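You operate a simulated robot arm through the tools that you are given. There is no shell and no other tool.

Carry out the task below with a simulated two-armed robot. There is one attempt and no reset: what you move stays moved.

TASK
Swap the orange plug for the blue one at the blue-ring coupler: shut off and vent first, open up after.
Fine: orange plug into the rest in line with the blue ring, drain lever shut again.

It is judged by the outcome, as a careful person would: the job done as asked, and still so three seconds after it is handed in. It fails if anything else is knocked over, pushed out of place, dropped, spilled or broken.

THE ROBOT
Two 7-joint arms with four-finger grippers on one trunk, on a base that moves. Base frame: it is fixed to the floor where the robot stands at the start and does not move with it; the origin is under the middle of the robot, x ahead of it, y to its left, z up; the surface under the hand at the start is at about z = 740. Lengths are in mm, angles in rad, forces in N, time in s.
The left shoulder is at the start at [40, 181, 1154], the right one opposite. With the tool pointing down near the work surface each hand reaches from about 280 to 820 mm from the robot's upright axis, wherever it stands, measured 20 degrees to its own side. Places, roughly: bench gauge [800, 300, 1000]; blue drain lever [600, 100, 900]; coupler with the blue ring [700, 400, 900]; red tap [700, 0, 900]; regulator knob [700, 300, 900]; rest in line with the blue ring [500, 400, 800]; white branch tap [800, 700, 900]. Payload 3.67 kg a hand.
The TCP of each hand is the grasp point between the finger pads, 28 mm short of the fingertips. In the tool frame z runs along the fingers and y along their closing line. The gripper opens to 112 mm; its body begins 73 mm behind the TCP.
Orientation is told as [roll, pitch, yaw] about the base's x, y, z axes, in that order, counted from this pose: with the fingers straight down and closing along the base's y, the tool's x points along the base's -x, its y along +y and its z along -z.

THE INTERFACE
- The arms move only by the tool drive_tool. It takes "left_steps", "right_steps" or both (then of equal length, played together; a hand with none holds still); each is a list of rows, each an object of numbers (a shift or turn left out is 0, a gripper value left out holds the last): "dx", "dy", "dz": the shift along the tool's x, y, z in mm; "rx", "ry", "rz": the turn, a rotation vector about the tool's x, y, z in rad; "grip": the opening, from 0 (shut) to 1 (fully open). In form: [{"dx": .., "dy": .., "dz": .., "rx": .., "ry": .., "rz": .., "grip": ..}, ...]. A call has 1 to 20 rows; each row shifts and turns the commanded pose from where the row before left it, along the tool's axes as they then stand. A row lasts 0.2 s, in which the tool goes at most 50 mm and 0.15 rad; a call with a longer step from one row to the next is refused whole, and so is a gripper value outside its range. Where a pose cannot be reached the arm comes as near as it can. A force on the tool above 90 N (or 10 N above the force at the start of the call, whichever is more), or a blocked arm, ends the call early, and 0.2 s more pass. Each finger travels about 72.4 mm/s and halts on what it meets, pressing with about 21 N; the grip force reading is that of the motor and also rises with nothing between the fingers. The clock runs only during rows and for 0.2 s after the last one: add rows that do not move to give the fingers time. It gives the time, the measured TCP pose, the force on the tool (base axes), the opening and the grip force at its end, in the units of the frame above (readings bear some noise), with the torque about the TCP (base axes, N m) and any sound that the robot's microphone picked up, and new pictures: "views" is both (left out), scene, wrist or none (wrist: the cameras of the hands that moved).
- Cameras (640 x 400 px; columns grow to the right, rows downward): "scene" is now at [96.4, 40.2, 1381.9]; the picture's right is [0.44, -0.90, 0.00], its down [-0.53, -0.26, -0.81] and it looks along [0.73, 0.36, -0.59] (base axes); focal length 262 px, centre (320, 200). "left" rides on the left gripper at [60, 18, -104] in its tool frame; the picture's right is [-0.29, 0.96, 0.00], its down [-0.80, -0.24, -0.55] and it looks along [-0.53, -0.16, 0.83] (tool axes); focal length 234 px, centre (320, 200). "right" rides on the right gripper at [60, -18, -104] in its tool frame; the picture's right is [0.29, 0.96, 0.00], its down [-0.80, 0.24, -0.55] and it looks along [-0.53, 0.16, 0.83] (tool axes); focal length 234 px, centre (320, 200). There is no depth. A picture from a camera that has moved, and an enlarged one, comes with that camera's place and axes in the base frame and with its lens.
- move_column(by): moves the trunk up (or, below 0, down) by that many mm; the arms and the scene camera ride with it, the base frame stays. It gives what a move gives, with no picture.
- steer(legs): drives the robot by 1 to 6 legs, each [ahead, left, turn to the left] in mm, mm and rad, along the robot's own axes; the way and the turn of a leg run together, so that a leg with both is an arc; at most 1500 mm and 3.142 rad a leg. The arms and the cameras ride along, it lands a little off, and it stops where it bumps. It gives what a move gives, and a new picture of the scene camera.
- pan_tilt(pan, tilt): turns the head with the scene camera to pan (to the left, within 1.501 rad either way) and tilt (down, from -0.506 to 1.204), counted from straight ahead of the robot. It gives what a move gives, and a new picture of the scene camera.
- enlarge(camera, box): a new picture of the part [left, top, right, bottom] of that camera's present view, enlarged. It takes no simulated time.
- job_done(): hands the job in; it is judged then, once.

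Nothing tells you exact positions but the pictures and the camera data. Unless the task says otherwise, let go and move clear before handing in.

The tools are called after "Request:" as a command line: name --argument value ..., lists and objects as JSON in quotes. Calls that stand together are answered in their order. drive_tool: Moves the arms, as the interface text tells. Its arguments: {"type":"object","properties":{"left_steps":{"type":"array"},"right_steps":{"type":"array"},"views":{"type":"string","enum":["both","scene","wrist","none"]}},"required":[]} The other tools are called the same way: move_column (by) moves the trunk up or down; steer (legs) drives the base; pan_tilt (pan, tilt) turns the head that bears the scene camera; enlarge (camera, box) takes an enlarged picture of a part of a camera's view; job_done () hands the job in.

At the start:

```text
time: 0.0
left_tcp_pos: [435.2, 358.5, 1137.3]
left_tcp_rot: [-0.001, -0.001, 0.002]
left_force: [0.4, -0.1, 0.4]
left_torque: [0.01, -0.03, 0.01]
left_width: 111.7
left_grasp_force: 0.0
right_tcp_pos: [428.7, 0.7, 1148.5]
right_tcp_rot: [0.0, 0.0, 0.0]
right_force: [0.5, 0.5, 0.5]
right_torque: [0.01, 0.01, 0.01]
right_width: 112.1
right_grasp_force: 0.1
trunk travel left (down, up): [-275.0, 239.0]
robot x, y, heading: [2.7, 1.0, 0.0]
head pan, tilt (commanded): [0.459, 0.625]
```

scene: 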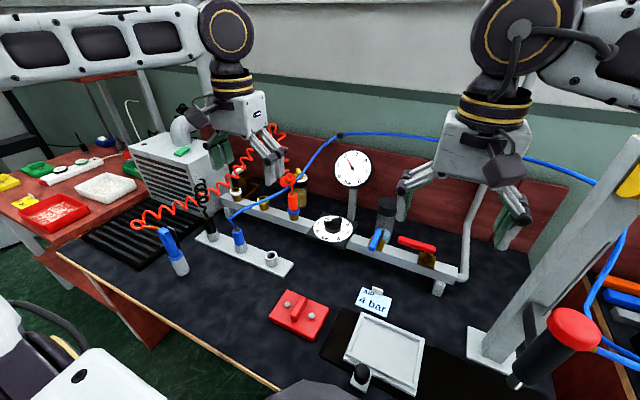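
right: 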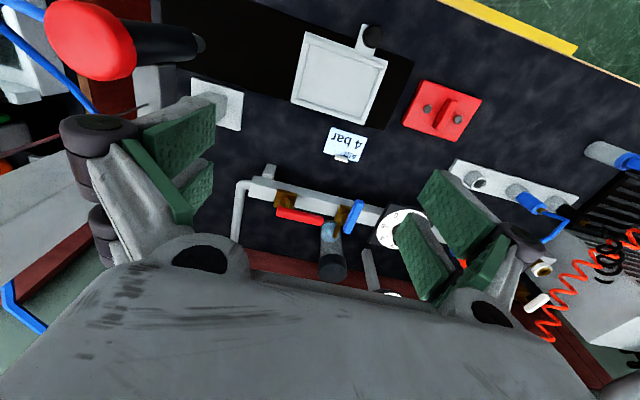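
left: 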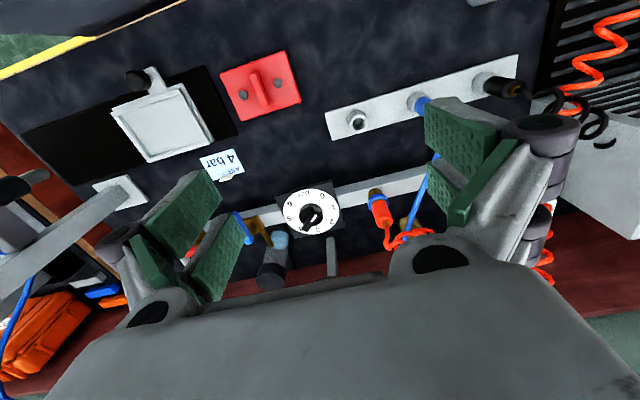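

I see a bench with a pipe manifold: red tap, blue drain lever, regulator knob with dial, gauge, an orange plug in the blue-ring coupler, and a rest strip with a blue plug. I'll take enlarged views first to understand the parts before moving.

Request:
enlarge --camera "scene" --box '[180, 130, 340, 280]'

Request:
enlarge --camera "scene" --box '[300, 140, 480, 310]'

Request:
enlarge --camera "left" --box '[300, 50, 560, 260]'

Request:
enlarge --camera "right" --box '[220, 120, 480, 310]'

```text
2.67 times, centred on (260, 205) of scene
camera zoom: at [96.4, 40.2, 1381.9], right [0.44, -0.9, 0.0], down [-0.53, -0.26, -0.81], along [0.73, 0.36, -0.59], focal length 698 px, centre (480, 187)
```

zoom: 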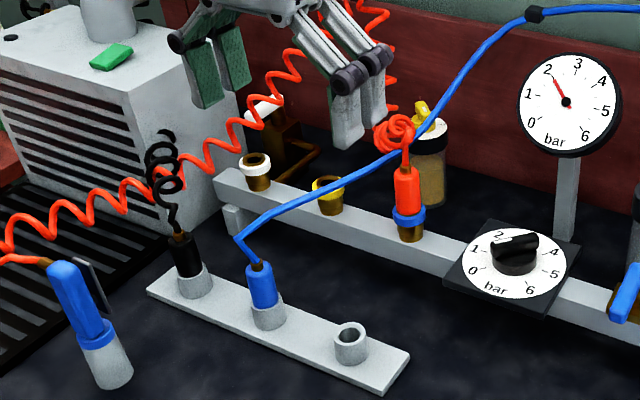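

```text
2.35 times, centred on (390, 225) of scene
camera zoom: at [96.4, 40.2, 1381.9], right [0.44, -0.9, 0.0], down [-0.53, -0.26, -0.81], along [0.73, 0.36, -0.59], focal length 616 px, centre (155, 141)
```

zoom: 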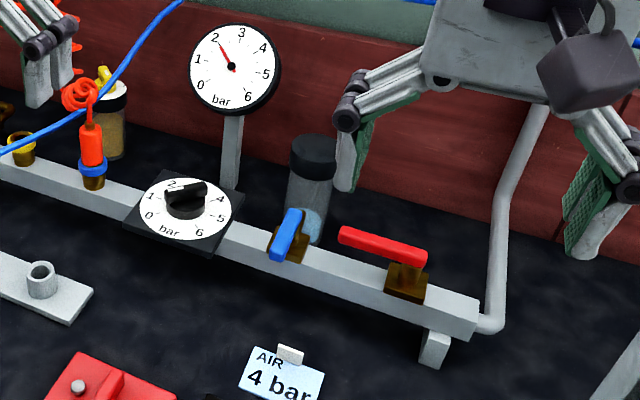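

```text
1.90 times, centred on (430, 155) of left
camera zoom: at [375.3, 377.2, 1241.8], right [0.29, 0.96, 0.0], down [0.8, -0.24, 0.55], along [0.53, -0.16, -0.83], focal length 446 px, centre (110, 286)
```

zoom: 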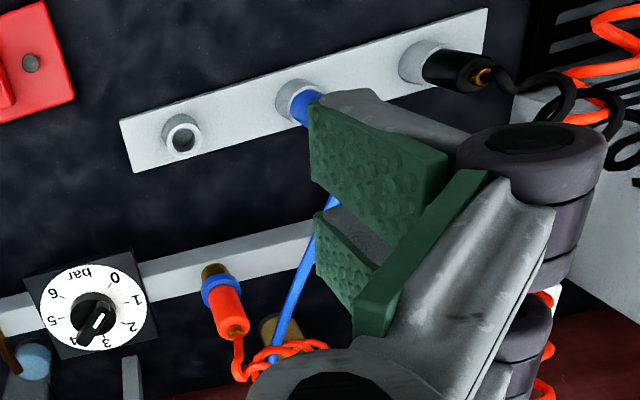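

```text
2.11 times, centred on (350, 215) of right
camera zoom: at [369.8, -17.3, 1252.1], right [-0.29, 0.96, 0.0], down [0.8, 0.24, 0.55], along [0.53, 0.16, -0.83], focal length 493 px, centre (257, 168)
```

zoom: 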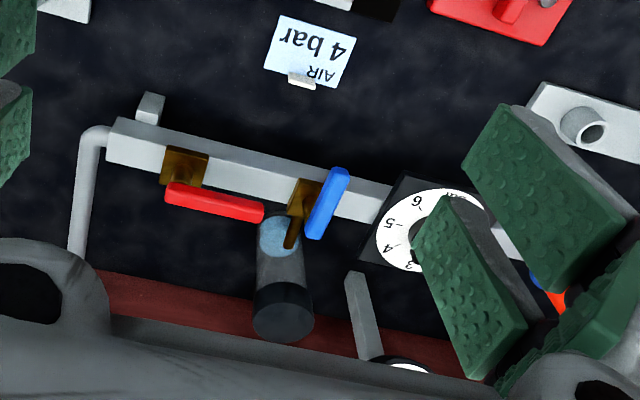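

The gauge reads about 2 bar, with a sign saying "AIR 4 bar"; the orange plug sits in the blue-ring coupler and the blue plug in the middle rest. I'll look closer at details and at the surroundings.

Request:
enlarge --camera "scene" --box '[340, 275, 410, 325]'

Request:
enlarge --camera "scene" --box '[350, 210, 450, 290]'

Request:
enlarge --camera "scene" --box '[310, 140, 380, 250]'

Request:
enlarge --camera "scene" --box '[215, 150, 315, 230]'

Request:
enlarge --camera "scene" --box '[0, 100, 200, 270]'

Request:
enlarge --camera "scene" --box '[440, 180, 640, 400]'

```text
8.00 times, centred on (375, 300) of scene
camera zoom: at [96.4, 40.2, 1381.9], right [0.44, -0.9, 0.0], down [-0.53, -0.26, -0.81], along [0.73, 0.36, -0.59], focal length 2094 px, centre (-120, -600)
```

zoom: 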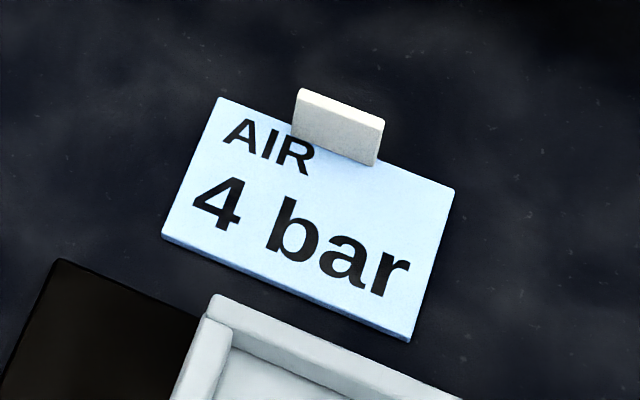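

```text
5.00 times, centred on (400, 250) of scene
camera zoom: at [96.4, 40.2, 1381.9], right [0.44, -0.9, 0.0], down [-0.53, -0.26, -0.81], along [0.73, 0.36, -0.59], focal length 1308 px, centre (-80, -50)
```

zoom: 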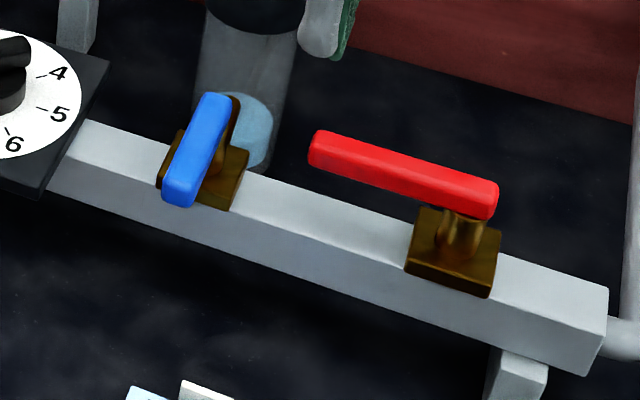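

```text
3.64 times, centred on (345, 195) of scene
camera zoom: at [96.4, 40.2, 1381.9], right [0.44, -0.9, 0.0], down [-0.53, -0.26, -0.81], along [0.73, 0.36, -0.59], focal length 952 px, centre (229, 218)
```

zoom: 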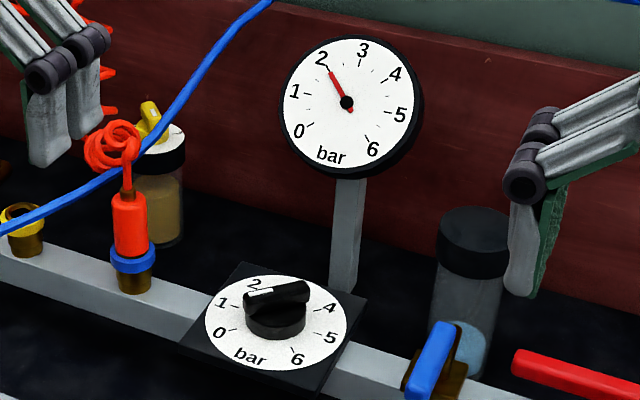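

```text
5.00 times, centred on (265, 190) of scene
camera zoom: at [96.4, 40.2, 1381.9], right [0.44, -0.9, 0.0], down [-0.53, -0.26, -0.81], along [0.73, 0.36, -0.59], focal length 1308 px, centre (595, 250)
```

zoom: 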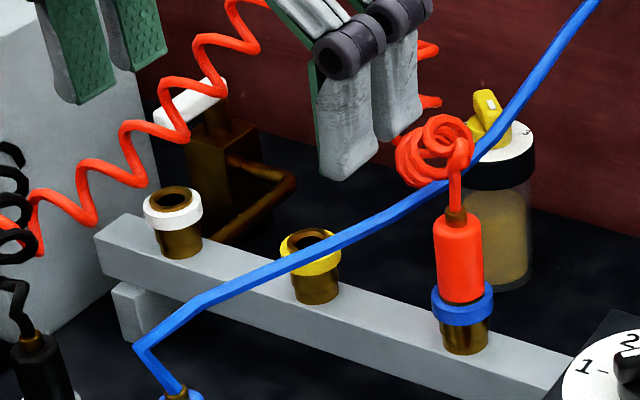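

```text
2.35 times, centred on (100, 185) of scene
camera zoom: at [96.4, 40.2, 1381.9], right [0.44, -0.9, 0.0], down [-0.53, -0.26, -0.81], along [0.73, 0.36, -0.59], focal length 616 px, centre (838, 235)
```

zoom: 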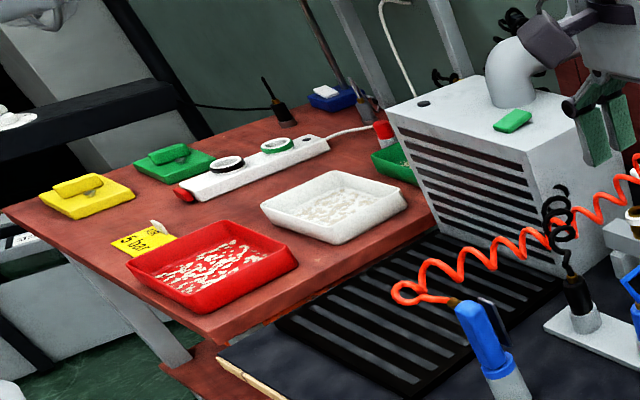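

```text
1.82 times, centred on (540, 290) of scene
camera zoom: at [96.4, 40.2, 1381.9], right [0.44, -0.9, 0.0], down [-0.53, -0.26, -0.81], along [0.73, 0.36, -0.59], focal length 476 px, centre (-80, 36)
```

zoom: 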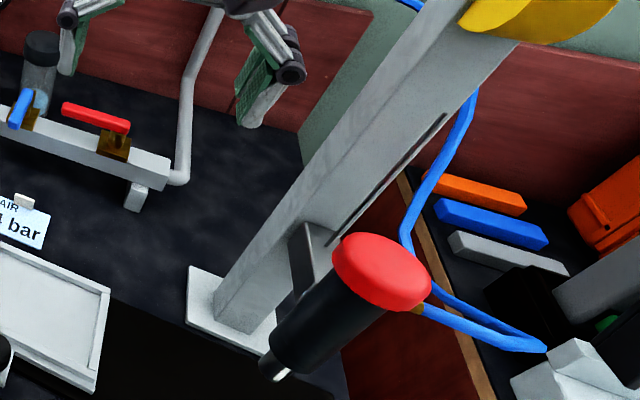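

Request:
enlarge --camera "scene" --box '[20, 185, 100, 235]'

Request:
enlarge --camera "scene" --box '[305, 205, 365, 250]'

Request:
enlarge --camera "scene" --box '[190, 215, 300, 285]'

Request:
pan_tilt --pan -0.3 --tilt 0.6

```text
8.00 times, centred on (60, 210) of scene
camera zoom: at [96.4, 40.2, 1381.9], right [0.44, -0.9, 0.0], down [-0.53, -0.26, -0.81], along [0.73, 0.36, -0.59], focal length 2094 px, centre (2400, 120)
```

zoom: 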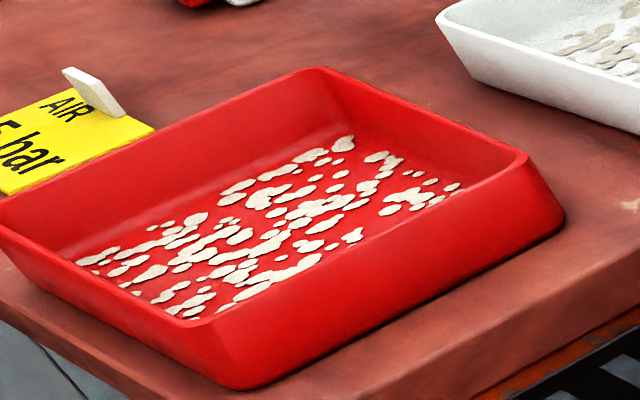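

```text
8.89 times, centred on (335, 228) of scene
camera zoom: at [96.4, 40.2, 1381.9], right [0.44, -0.9, 0.0], down [-0.53, -0.26, -0.81], along [0.73, 0.36, -0.59], focal length 2326 px, centre (187, -44)
```

zoom: 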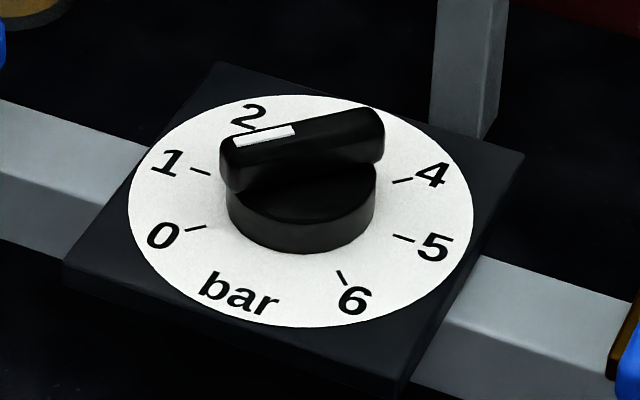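

```text
5.71 times, centred on (245, 250) of scene
camera zoom: at [96.4, 40.2, 1381.9], right [0.44, -0.9, 0.0], down [-0.53, -0.26, -0.81], along [0.73, 0.36, -0.59], focal length 1495 px, centre (749, -86)
```

zoom: 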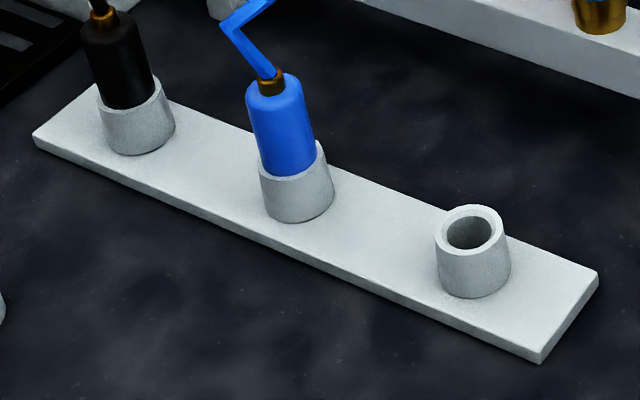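

```text
time: 1.1
left_tcp_pos: [435.2, 360.0, 1138.0]
left_tcp_rot: [-0.002, 0.0, 0.003]
left_force: [0.1, 0.5, 0.0]
left_torque: [0.04, -0.01, 0.0]
left_width: 111.9
left_grasp_force: 0.0
right_tcp_pos: [429.6, 0.9, 1148.7]
right_tcp_rot: [-0.001, 0.0, 0.0]
right_force: [0.2, -0.5, 0.3]
right_torque: [0.0, -0.02, -0.01]
right_width: 112.0
right_grasp_force: 0.0
trunk travel left (down, up): [-275.0, 239.0]
robot x, y, heading: [-2.4, 0.5, 0.0]
head pan, tilt (commanded): [-0.3, 0.6]
camera scene: at [102.3, -24.6, 1384.1], right [-0.29, -0.96, 0.0], down [-0.54, 0.17, -0.82], along [0.79, -0.24, -0.57], focal length 262 px, centre (320, 200)
```

scene: 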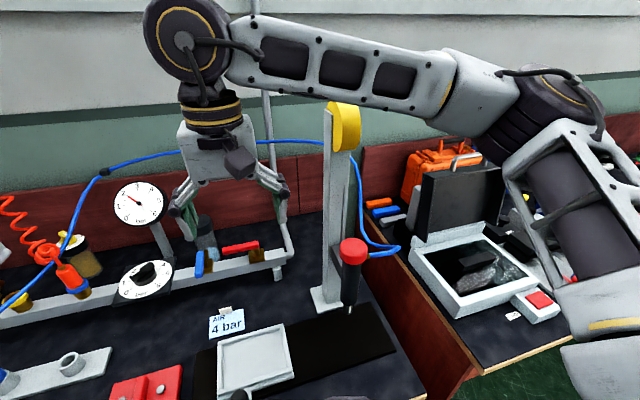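

The levers, plugs and rests are triangulated now: red lever pivots near (660,-5) with its handle toward +y at z≈861, blue lever near (660,134) with its handle toward me, orange plug at about (659,414), empty rest at about (513,409), blue plug at about (502,514). Next I bring the right hand closer over the red and blue levers, still well above them, to look.

Request:
drive_tool --right_steps '[{"dx": -26, "dy": 6, "dz": 30}, {"dx": -26, "dy": 6, "dz": 30}, {"dx": -26, "dy": 6, "dz": 30}, {"dx": -26, "dy": 6, "dz": 30}, {"dx": -26, "dy": 5, "dz": 28}]' --views "both"

```text
time: 2.5
left_tcp_pos: [414.6, 339.7, 1142.3]
left_tcp_rot: [-0.002, -0.015, -0.035]
left_force: [0.0, -0.3, -0.3]
left_torque: [0.04, -0.1, 0.02]
left_width: 111.8
left_grasp_force: 0.0
right_tcp_pos: [516.5, 23.4, 1022.7]
right_tcp_rot: [-0.004, -0.045, 0.02]
right_force: [-1.0, 0.9, -0.4]
right_torque: [-0.03, -0.09, -0.02]
right_width: 112.0
right_grasp_force: 0.2
trunk travel left (down, up): [-275.0, 239.0]
robot x, y, heading: [-17.3, -9.6, -0.038]
head pan, tilt (commanded): [-0.3, 0.6]
stopped in row 5 (right hand): the arm was blocked; the commanded pose is now the measured one
camera scene: at [48.7, -30.4, 1386.7], right [-0.33, -0.94, 0.0], down [-0.51, 0.18, -0.84], along [0.8, -0.28, -0.54], focal length 262 px, centre (320, 200)
camera right: at [452.8, 4.8, 1122.7], right [-0.31, 0.95, -0.02], down [0.77, 0.26, 0.59], along [0.57, 0.17, -0.81], focal length 234 px, centre (320, 200)
```

scene: 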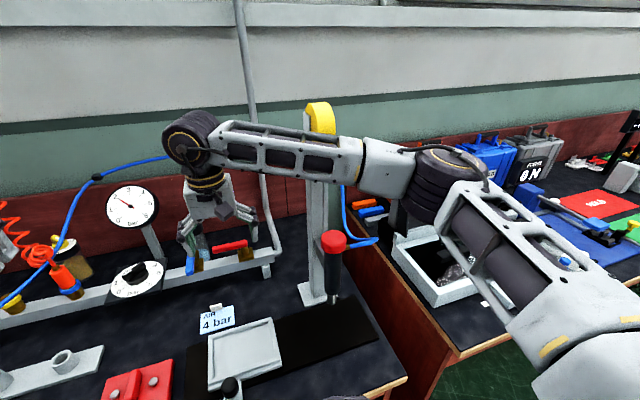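
right: 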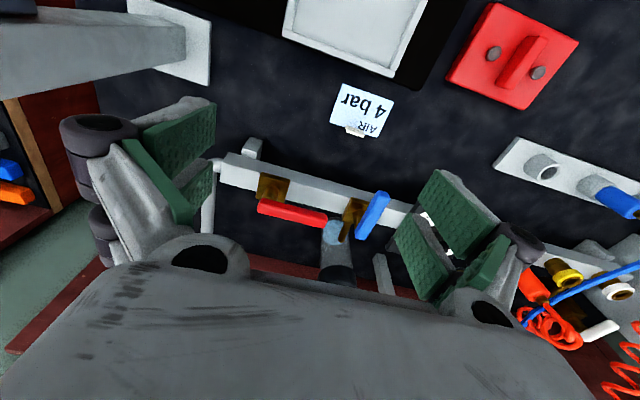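

The right forearm touched the stand post, and the base rolled a little; the post still looks upright. I back the right hand off the same way.

Request:
drive_tool --right_steps '[{"dx": 26, "dy": -6, "dz": -30}, {"dx": 26, "dy": -6, "dz": -30}, {"dx": 26, "dy": -6, "dz": -30}, {"dx": 10, "dy": -5, "dz": -28}]' --views "both"

```text
time: 3.5
left_tcp_pos: [448.4, 334.7, 1135.9]
left_tcp_rot: [0.001, 0.008, -0.031]
left_force: [-0.4, 0.0, 0.2]
left_torque: [-0.03, 0.02, 0.02]
left_width: 112.1
left_grasp_force: 0.1
right_tcp_pos: [470.3, -14.9, 1121.6]
right_tcp_rot: [0.002, -0.007, -0.008]
right_force: [0.2, 0.7, 0.5]
right_torque: [-0.03, -0.01, 0.01]
right_width: 112.0
right_grasp_force: 0.0
trunk travel left (down, up): [-275.0, 239.0]
robot x, y, heading: [-5.0, -13.4, -0.029]
head pan, tilt (commanded): [-0.3, 0.6]
camera scene: at [99.9, -39.7, 1385.0], right [-0.32, -0.95, 0.0], down [-0.54, 0.18, -0.82], along [0.78, -0.27, -0.57], focal length 262 px, centre (320, 200)
camera right: at [410.2, -32.5, 1224.0], right [-0.28, 0.96, 0.0], down [0.8, 0.23, 0.56], along [0.54, 0.16, -0.83], focal length 234 px, centre (320, 200)
```

scene: 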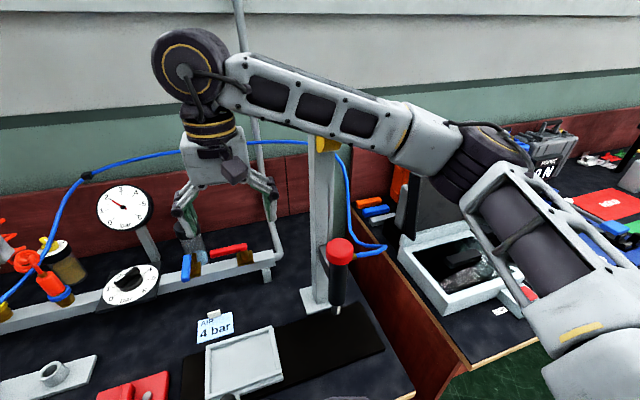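
right: 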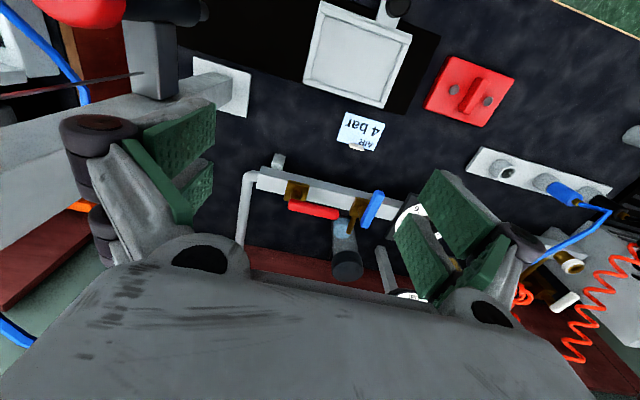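

I retract the right arm further and check that the post and its yellow pulley are undisturbed.

Request:
drive_tool --right_steps '[{"dx": 30, "dy": 0, "dz": -10}, {"dx": 30, "dy": 0, "dz": -10}, {"dx": 30, "dy": 0, "dz": -10}, {"dx": 20, "dy": 0, "dz": 0}, {}]' --views "scene"

Request:
enlarge --camera "scene" --box '[270, 100, 430, 320]'

```text
time: 4.7
left_tcp_pos: [447.5, 336.8, 1134.6]
left_tcp_rot: [0.0, 0.008, -0.028]
left_force: [-0.4, -0.2, -0.7]
left_torque: [-0.01, -0.02, -0.01]
left_width: 112.0
left_grasp_force: 0.0
right_tcp_pos: [353.3, -11.3, 1150.1]
right_tcp_rot: [0.002, -0.005, -0.004]
right_force: [0.3, 0.3, 0.1]
right_torque: [0.01, 0.0, 0.01]
right_width: 112.0
right_grasp_force: 0.1
trunk travel left (down, up): [-275.0, 239.0]
robot x, y, heading: [-6.7, -11.2, -0.026]
head pan, tilt (commanded): [-0.3, 0.6]
camera scene: at [95.4, -36.9, 1384.1], right [-0.32, -0.95, 0.0], down [-0.54, 0.18, -0.82], along [0.78, -0.27, -0.57], focal length 262 px, centre (320, 200)
```

scene: 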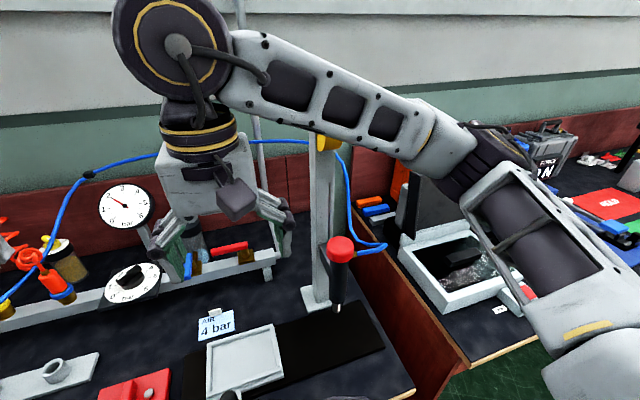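

```text
1.82 times, centred on (350, 210) of scene
camera zoom: at [95.4, -36.9, 1384.1], right [-0.32, -0.95, 0.0], down [-0.54, 0.18, -0.82], along [0.78, -0.27, -0.57], focal length 476 px, centre (266, 182)
```

zoom: 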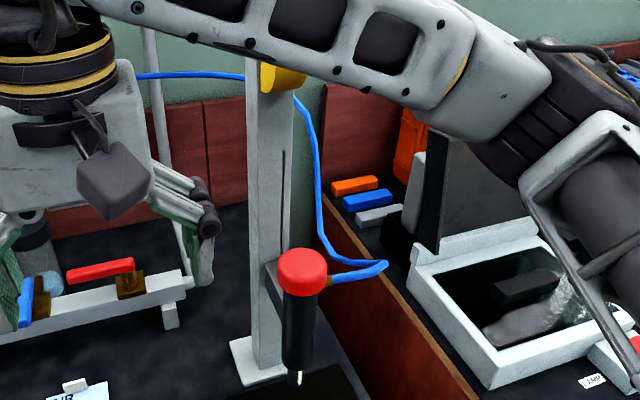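

The post and screwdriver look untouched. Shifting the base about 240 mm left would clear the right forearm from the post and centre both arms on the work; I look to the left to check the floor first.

Request:
pan_tilt --pan 1.3 --tilt 0.7

```text
time: 6.4
left_tcp_pos: [445.3, 337.4, 1134.9]
left_tcp_rot: [0.0, 0.007, -0.027]
left_force: [-1.1, 0.3, -0.1]
left_torque: [-0.01, 0.0, -0.02]
left_width: 112.2
left_grasp_force: 0.1
right_tcp_pos: [354.2, -11.0, 1150.2]
right_tcp_rot: [0.0, -0.003, -0.004]
right_force: [-0.5, 0.3, -0.2]
right_torque: [0.02, 0.01, 0.02]
right_width: 111.9
right_grasp_force: 0.1
trunk travel left (down, up): [-275.0, 239.0]
robot x, y, heading: [-9.1, -7.4, -0.03]
head pan, tilt (commanded): [1.3, 0.7]
camera scene: at [36.6, 72.4, 1375.5], right [0.96, -0.3, 0.0], down [-0.19, -0.62, -0.76], along [0.23, 0.73, -0.64], focal length 262 px, centre (320, 200)
```

scene: 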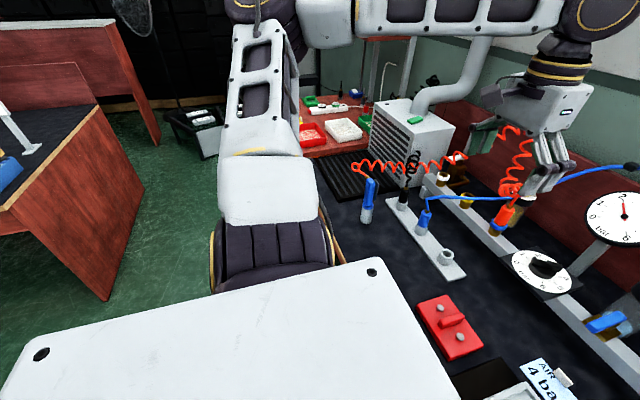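

The floor to my left is clear. I drive 240 mm to the left and straighten the heading.

Request:
steer --legs '[[0, 240, 0.028]]'

Request:
pan_tilt --pan 0.1 --tilt 0.65

```text
time: 8.2
left_tcp_pos: [439.1, 587.0, 1134.9]
left_tcp_rot: [-0.001, 0.006, -0.001]
left_force: [0.2, 0.0, 0.8]
left_torque: [-0.03, -0.01, -0.02]
left_width: 112.1
left_grasp_force: 0.1
right_tcp_pos: [358.1, 238.1, 1149.9]
right_tcp_rot: [0.0, -0.006, 0.023]
right_force: [-0.8, 0.1, 0.7]
right_torque: [-0.01, 0.03, 0.0]
right_width: 112.2
right_grasp_force: 0.0
trunk travel left (down, up): [-275.0, 239.0]
robot x, y, heading: [-1.7, 225.9, 0.001]
head pan, tilt (commanded): [1.3, 0.7]
camera scene: at [37.9, 312.6, 1375.5], right [0.96, -0.27, 0.0], down [-0.17, -0.62, -0.76], along [0.21, 0.74, -0.64], focal length 262 px, centre (320, 200)
```

scene: 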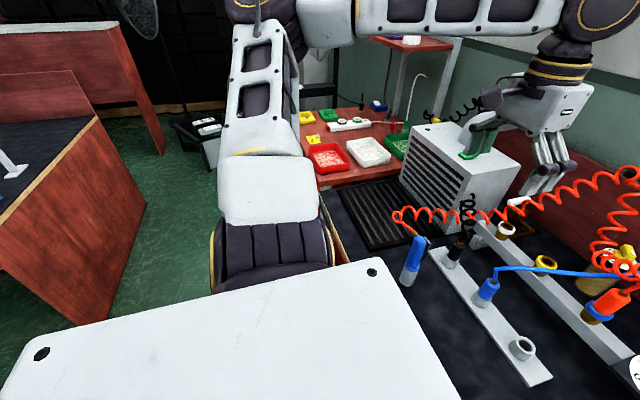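

```text
time: 9.6
left_tcp_pos: [438.7, 587.9, 1135.3]
left_tcp_rot: [0.0, 0.006, -0.002]
left_force: [-0.5, 0.4, 1.0]
left_torque: [0.01, 0.02, 0.02]
left_width: 112.3
left_grasp_force: 0.1
right_tcp_pos: [357.9, 237.0, 1149.3]
right_tcp_rot: [0.001, -0.004, 0.026]
right_force: [0.5, -0.3, 1.6]
right_torque: [-0.01, -0.01, 0.0]
right_width: 111.9
right_grasp_force: 0.0
trunk travel left (down, up): [-275.0, 239.0]
robot x, y, heading: [-1.3, 227.6, -0.001]
head pan, tilt (commanded): [0.099, 0.649]
camera scene: at [101.4, 239.0, 1379.8], right [0.1, -1.0, 0.0], down [-0.6, -0.06, -0.8], along [0.79, 0.08, -0.6], focal length 262 px, centre (320, 200)
```

scene: 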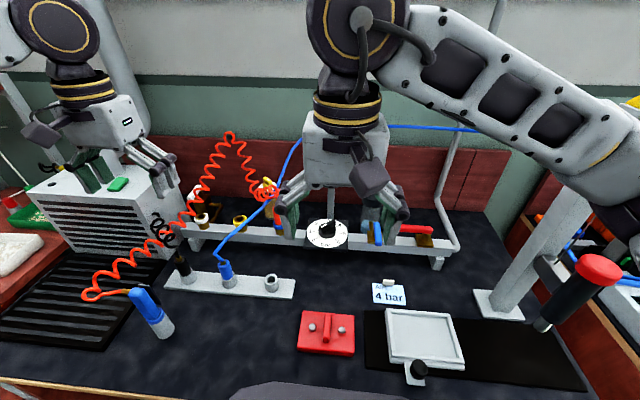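

The base is now at y≈228 with a good view. I bring the right hand over the red/blue levers at a safe height for a close look.

Request:
drive_tool --right_steps '[{"dx": -24, "dy": -25, "dz": 21, "rz": 0.026}, {"dx": -24, "dy": -25, "dz": 21}, {"dx": -24, "dy": -25, "dz": 21}, {"dx": -24, "dy": -25, "dz": 21}, {"dx": -24, "dy": -25, "dz": 21}, {"dx": -24, "dy": -25, "dz": 21}, {"dx": -24, "dy": -25, "dz": 21}, {}]' --views "both"

```text
time: 11.4
left_tcp_pos: [438.1, 588.3, 1134.3]
left_tcp_rot: [0.001, 0.005, -0.002]
left_force: [-0.5, -0.7, -0.7]
left_torque: [0.0, -0.01, 0.03]
left_width: 112.0
left_grasp_force: 0.2
right_tcp_pos: [525.9, 62.4, 1002.7]
right_tcp_rot: [0.0, -0.007, -0.002]
right_force: [0.5, 0.1, 0.4]
right_torque: [-0.02, 0.01, -0.02]
right_width: 112.3
right_grasp_force: 0.1
trunk travel left (down, up): [-275.0, 239.0]
robot x, y, heading: [-4.7, 231.3, -0.004]
head pan, tilt (commanded): [0.099, 0.649]
camera scene: at [101.1, 239.8, 1379.9], right [0.1, -1.0, 0.0], down [-0.6, -0.06, -0.8], along [0.79, 0.08, -0.6], focal length 262 px, centre (320, 200)
camera right: at [466.5, 44.1, 1105.6], right [-0.29, 0.96, 0.0], down [0.79, 0.24, 0.56], along [0.54, 0.16, -0.83], focal length 234 px, centre (320, 200)
```

scene: 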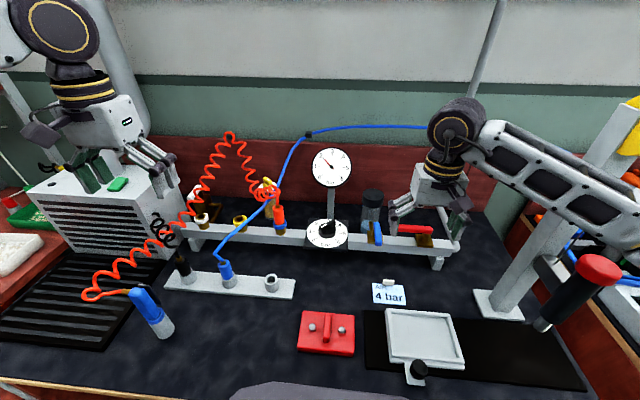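
right: 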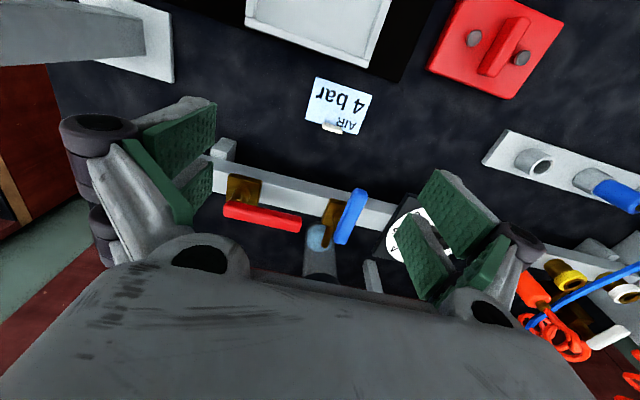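

Request:
enlarge --camera "right" --box '[210, 160, 400, 280]'

Request:
enlarge --camera "scene" --box '[350, 200, 470, 275]'

Request:
enlarge --camera "scene" --box '[150, 150, 310, 300]'

```text
3.33 times, centred on (305, 220) of right
camera zoom: at [466.5, 44.1, 1105.6], right [-0.29, 0.96, 0.0], down [0.79, 0.24, 0.56], along [0.54, 0.16, -0.83], focal length 781 px, centre (370, 133)
```

zoom: 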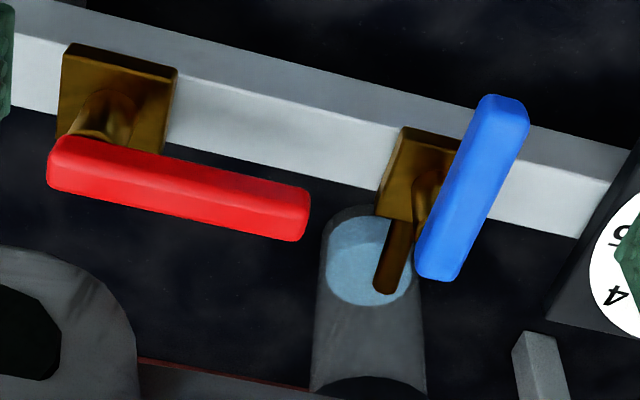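

```text
5.33 times, centred on (410, 238) of scene
camera zoom: at [101.1, 239.8, 1379.9], right [0.1, -1.0, 0.0], down [-0.6, -0.06, -0.8], along [0.79, 0.08, -0.6], focal length 1396 px, centre (-160, 0)
```

zoom: 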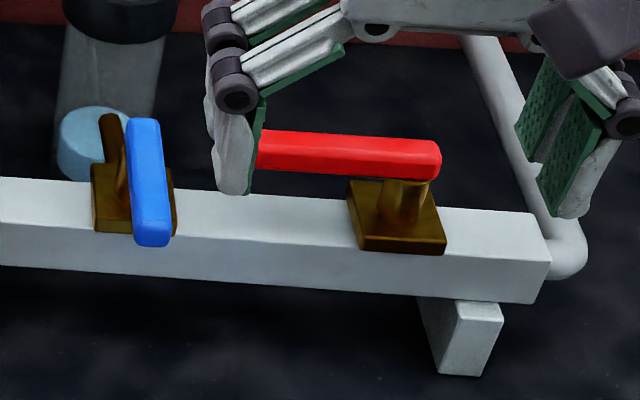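

```text
2.67 times, centred on (230, 225) of scene
camera zoom: at [101.1, 239.8, 1379.9], right [0.1, -1.0, 0.0], down [-0.6, -0.06, -0.8], along [0.79, 0.08, -0.6], focal length 698 px, centre (560, 133)
```

zoom: 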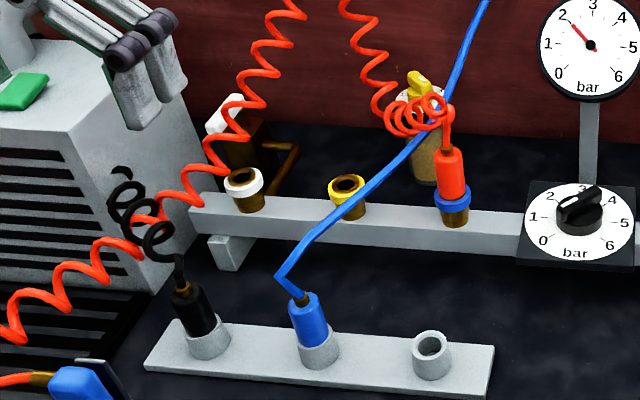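

Both levers sit on brass bases on the rail (top about z 828), lever height about 862–870. I move the right hand above the red handle and turn it −90° so the fingers straddle the handle.

Request:
drive_tool --right_steps '[{"dx": -36, "dy": -3}, {"dx": -36, "dy": -3}, {"dx": -36, "dy": -3}, {"dx": -34, "dy": -3}, {"rz": 0.143}, {"rz": 0.143}, {"rz": 0.143}, {"rz": 0.143}, {"rz": 0.143}, {"rz": 0.143}, {"rz": 0.143}, {"rz": 0.143}, {"rz": 0.143, "grip": 0.5}, {"rz": 0.143}, {"rz": 0.139}, {}]' --views "both"

```text
time: 14.8
left_tcp_pos: [440.4, 586.2, 1135.0]
left_tcp_rot: [-0.001, 0.006, -0.003]
left_force: [0.3, -0.2, -0.9]
left_torque: [-0.01, -0.01, -0.01]
left_width: 112.0
left_grasp_force: 0.1
right_tcp_pos: [670.5, 49.2, 1003.7]
right_tcp_rot: [0.004, 0.0, -1.573]
right_force: [-0.3, 0.1, -0.5]
right_torque: [-0.01, 0.01, 0.0]
right_width: 55.9
right_grasp_force: 0.1
trunk travel left (down, up): [-275.0, 239.0]
robot x, y, heading: [-2.7, 228.6, 0.001]
head pan, tilt (commanded): [0.099, 0.649]
camera scene: at [101.5, 239.1, 1379.8], right [0.1, -1.0, 0.0], down [-0.6, -0.06, -0.8], along [0.79, 0.08, -0.6], focal length 262 px, centre (320, 200)
camera right: at [650.9, 110.3, 1107.1], right [0.96, 0.29, 0.0], down [0.24, -0.8, 0.56], along [0.16, -0.53, -0.83], focal length 234 px, centre (320, 200)
```

scene: 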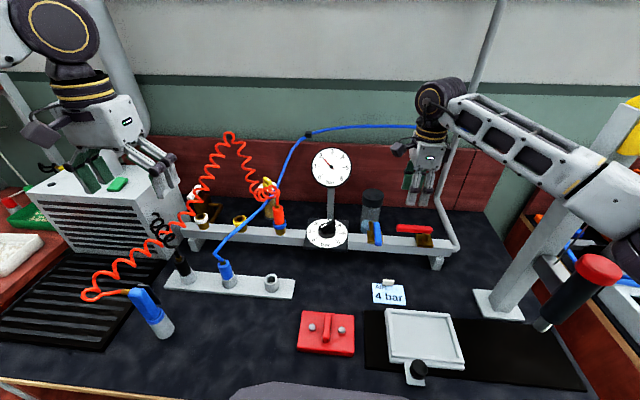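
right: 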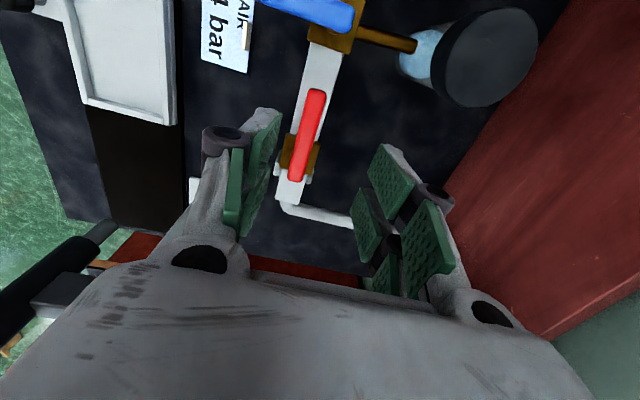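

The red handle is at x≈661, y −23…+74, right under the fingers (about 9 mm off). I centre on it and descend in two stages with fingers straddling.

Request:
drive_tool --right_steps '[{"dy": -9}, {"dz": 35}, {"dz": 35}, {"dz": 25}, {}]' --views "both"

Request:
enlarge --camera "scene" --box '[370, 170, 470, 270]'

```text
time: 16.0
left_tcp_pos: [438.8, 588.4, 1134.8]
left_tcp_rot: [-0.001, 0.008, -0.002]
left_force: [0.1, -0.4, 0.3]
left_torque: [0.04, 0.0, -0.04]
left_width: 112.0
left_grasp_force: 0.0
right_tcp_pos: [661.9, 50.3, 909.1]
right_tcp_rot: [0.006, 0.0, -1.572]
right_force: [-0.6, -0.7, -0.4]
right_torque: [-0.01, -0.01, 0.03]
right_width: 55.9
right_grasp_force: 0.1
trunk travel left (down, up): [-275.0, 239.0]
robot x, y, heading: [-3.8, 231.1, -0.001]
head pan, tilt (commanded): [0.099, 0.649]
camera scene: at [101.5, 239.2, 1379.8], right [0.1, -1.0, 0.0], down [-0.6, -0.06, -0.8], along [0.79, 0.08, -0.6], focal length 262 px, centre (320, 200)
camera right: at [642.8, 110.3, 1011.8], right [0.96, 0.29, 0.0], down [0.24, -0.8, 0.56], along [0.16, -0.53, -0.83], focal length 234 px, centre (320, 200)
```

scene: 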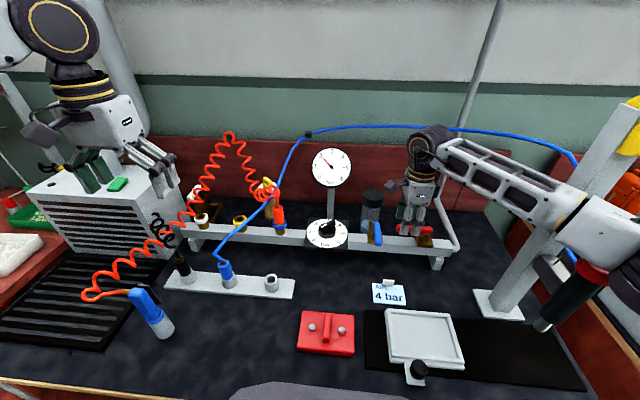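
right: 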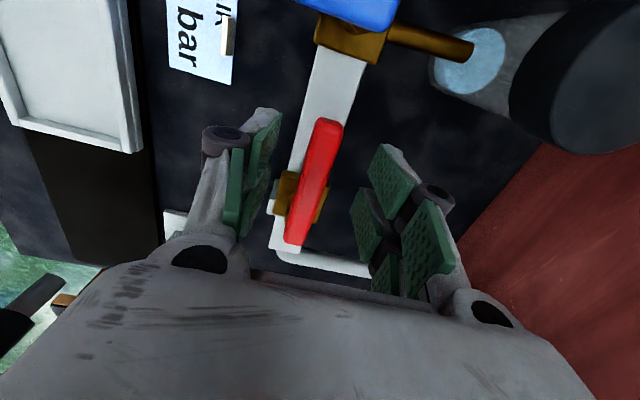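

```text
4.00 times, centred on (420, 220) of scene
camera zoom: at [101.5, 239.2, 1379.8], right [0.1, -1.0, 0.0], down [-0.6, -0.06, -0.8], along [0.79, 0.08, -0.6], focal length 1047 px, centre (-80, 120)
```

zoom: 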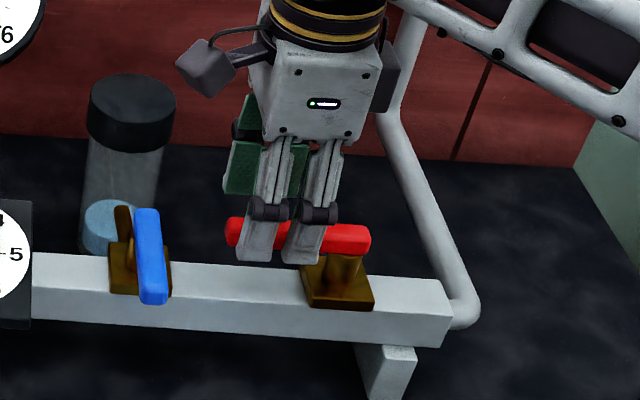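

The handle is centred between the fingers. Descend 33 mm more so the fingertips sit alongside the handle.

Request:
drive_tool --right_steps '[{"dy": 2, "dz": 17}, {"dz": 16}, {}]' --views "both"

Request:
enlarge --camera "scene" --box '[370, 170, 470, 270]'

```text
time: 16.8
left_tcp_pos: [439.0, 587.2, 1134.5]
left_tcp_rot: [0.001, 0.006, -0.003]
left_force: [0.6, -0.5, -0.2]
left_torque: [0.0, 0.0, 0.02]
left_width: 111.9
left_grasp_force: 0.0
right_tcp_pos: [662.5, 52.1, 875.9]
right_tcp_rot: [0.005, 0.0, -1.57]
right_force: [0.2, -0.4, -0.3]
right_torque: [0.01, 0.01, -0.02]
right_width: 56.1
right_grasp_force: 0.1
trunk travel left (down, up): [-275.0, 239.0]
robot x, y, heading: [-1.9, 230.7, 0.002]
head pan, tilt (commanded): [0.099, 0.649]
camera scene: at [101.4, 239.2, 1379.8], right [0.1, -1.0, 0.0], down [-0.6, -0.06, -0.8], along [0.79, 0.08, -0.6], focal length 262 px, centre (320, 200)
camera right: at [644.5, 110.5, 979.3], right [0.96, 0.29, 0.01], down [0.24, -0.8, 0.56], along [0.16, -0.53, -0.83], focal length 234 px, centre (320, 200)
```

scene: 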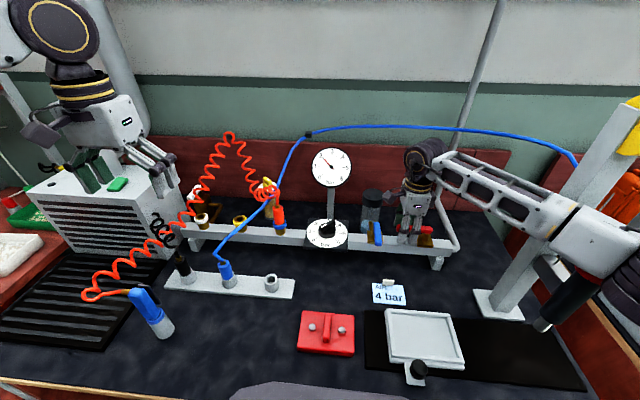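
right: 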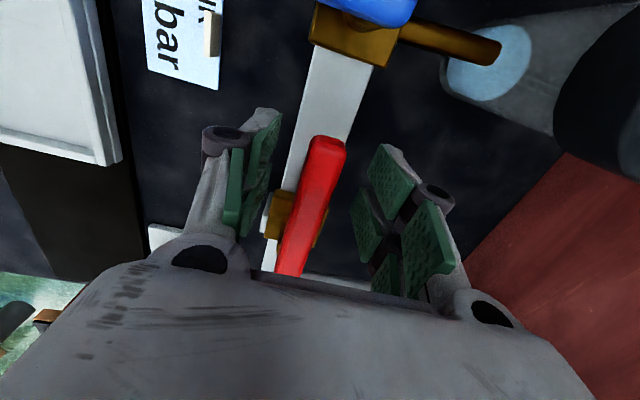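

```text
4.00 times, centred on (420, 220) of scene
camera zoom: at [101.4, 239.2, 1379.8], right [0.1, -1.0, 0.0], down [-0.6, -0.06, -0.8], along [0.79, 0.08, -0.6], focal length 1047 px, centre (-80, 120)
```

zoom: 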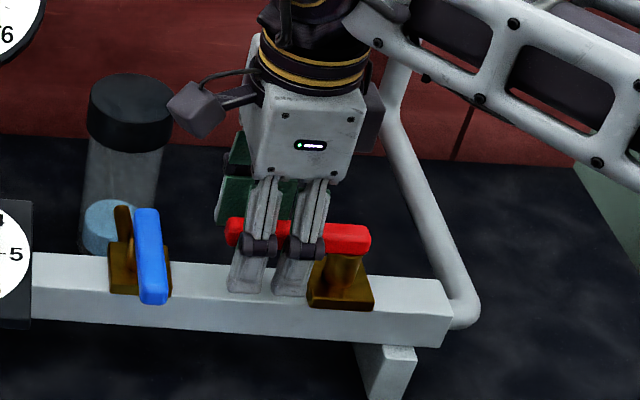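

The fingers straddle the red handle. I narrow the gap and try turning it a little counter-clockwise (toward me), watching the force.

Request:
drive_tool --right_steps '[{"grip": 0.27}, {}, {}, {"dy": -5.8, "dx": -0.3, "rz": -0.1}, {"dy": -5.8, "dx": -0.3, "rz": -0.1}, {"dy": -5.8, "dx": -0.3, "rz": -0.1}]' --views "both"

Request:
enlarge --camera "scene" --box '[370, 170, 470, 270]'

```text
time: 18.2
left_tcp_pos: [439.2, 587.3, 1134.8]
left_tcp_rot: [-0.001, 0.006, -0.002]
left_force: [0.0, -0.2, -0.2]
left_torque: [0.0, 0.01, 0.02]
left_width: 111.8
left_grasp_force: 0.1
right_tcp_pos: [645.7, 46.9, 877.4]
right_tcp_rot: [0.006, -0.002, -1.269]
right_force: [0.9, 0.0, -0.1]
right_torque: [0.02, 0.02, -0.05]
right_width: 30.6
right_grasp_force: 0.3
trunk travel left (down, up): [-275.0, 239.0]
robot x, y, heading: [-3.9, 230.0, -0.004]
head pan, tilt (commanded): [0.099, 0.649]
camera scene: at [101.4, 239.1, 1379.8], right [0.1, -1.0, 0.0], down [-0.6, -0.06, -0.8], along [0.79, 0.08, -0.6], focal length 262 px, centre (320, 200)
camera right: at [610.2, 99.7, 979.4], right [0.83, 0.56, 0.0], down [0.46, -0.69, 0.56], along [0.31, -0.46, -0.83], focal length 234 px, centre (320, 200)
```

scene: 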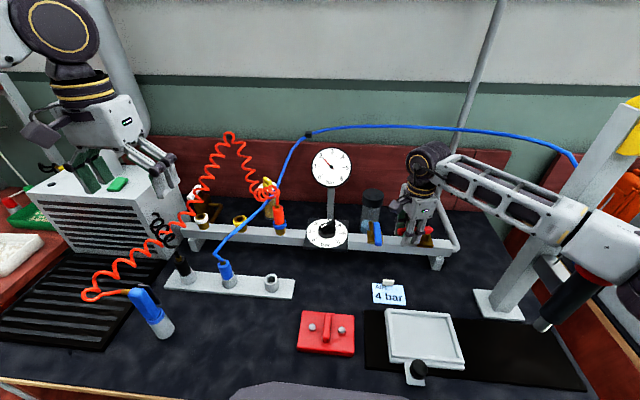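
right: 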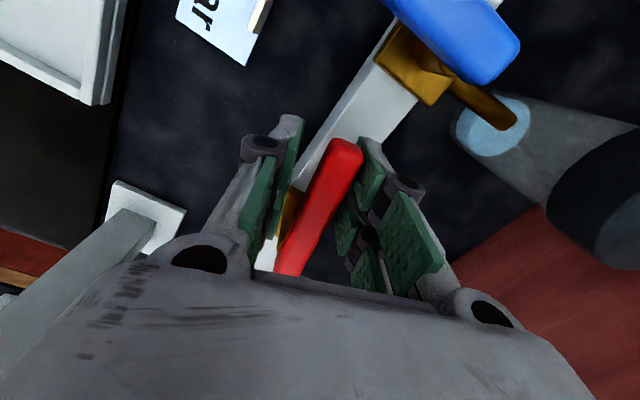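

```text
4.00 times, centred on (420, 220) of scene
camera zoom: at [101.4, 239.1, 1379.8], right [0.1, -1.0, 0.0], down [-0.6, -0.06, -0.8], along [0.79, 0.08, -0.6], focal length 1047 px, centre (-80, 120)
```

zoom: 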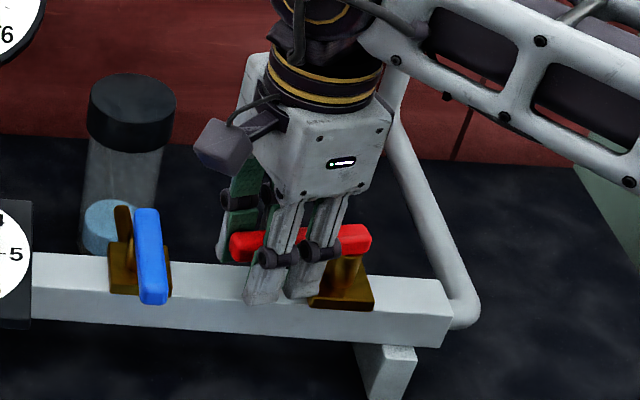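

The handle seems to be following toward me with little force. I continue a bit more and check.

Request:
drive_tool --right_steps '[{"dy": -5.8, "dx": -0.3, "rz": -0.1}, {"dy": -5.8, "dx": -0.3, "rz": -0.1}, {"dy": -5.8, "dx": -0.3, "rz": -0.1}]' --views "both"

Request:
enlarge --camera "scene" --box '[370, 170, 470, 270]'

```text
time: 19.0
left_tcp_pos: [439.4, 587.9, 1134.8]
left_tcp_rot: [0.001, 0.007, -0.001]
left_force: [0.9, -0.3, 0.1]
left_torque: [0.01, -0.01, -0.01]
left_width: 111.9
left_grasp_force: 0.1
right_tcp_pos: [628.6, 39.5, 875.7]
right_tcp_rot: [0.005, -0.004, -0.969]
right_force: [0.1, 0.2, 0.6]
right_torque: [0.0, 0.02, -0.04]
right_width: 30.7
right_grasp_force: 0.1
trunk travel left (down, up): [-275.0, 239.0]
robot x, y, heading: [-4.5, 231.6, 0.0]
head pan, tilt (commanded): [0.099, 0.649]
camera scene: at [101.5, 239.0, 1379.8], right [0.1, -1.0, 0.0], down [-0.6, -0.06, -0.8], along [0.79, 0.08, -0.6], focal length 262 px, centre (320, 200)
camera right: at [580.7, 79.3, 979.2], right [0.63, 0.78, 0.0], down [0.65, -0.52, 0.56], along [0.44, -0.35, -0.83], focal length 234 px, centre (320, 200)
```

scene: 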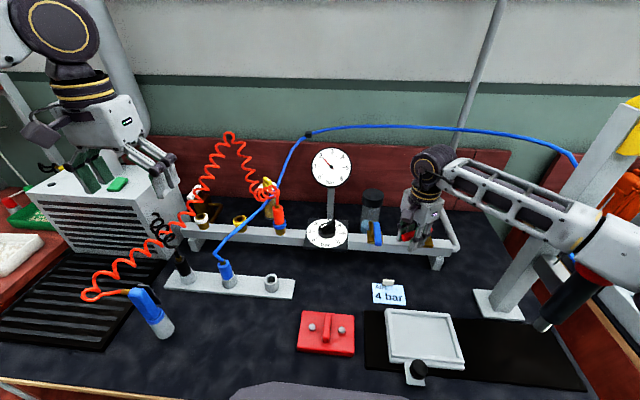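
right: 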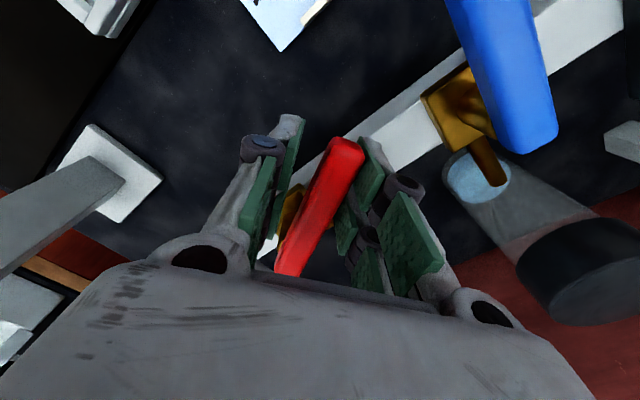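

```text
4.00 times, centred on (420, 220) of scene
camera zoom: at [101.5, 239.0, 1379.8], right [0.1, -1.0, 0.0], down [-0.6, -0.06, -0.8], along [0.79, 0.08, -0.6], focal length 1047 px, centre (-80, 120)
```

zoom: 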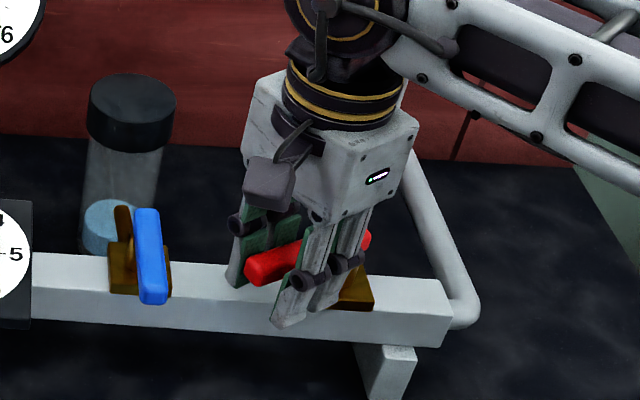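

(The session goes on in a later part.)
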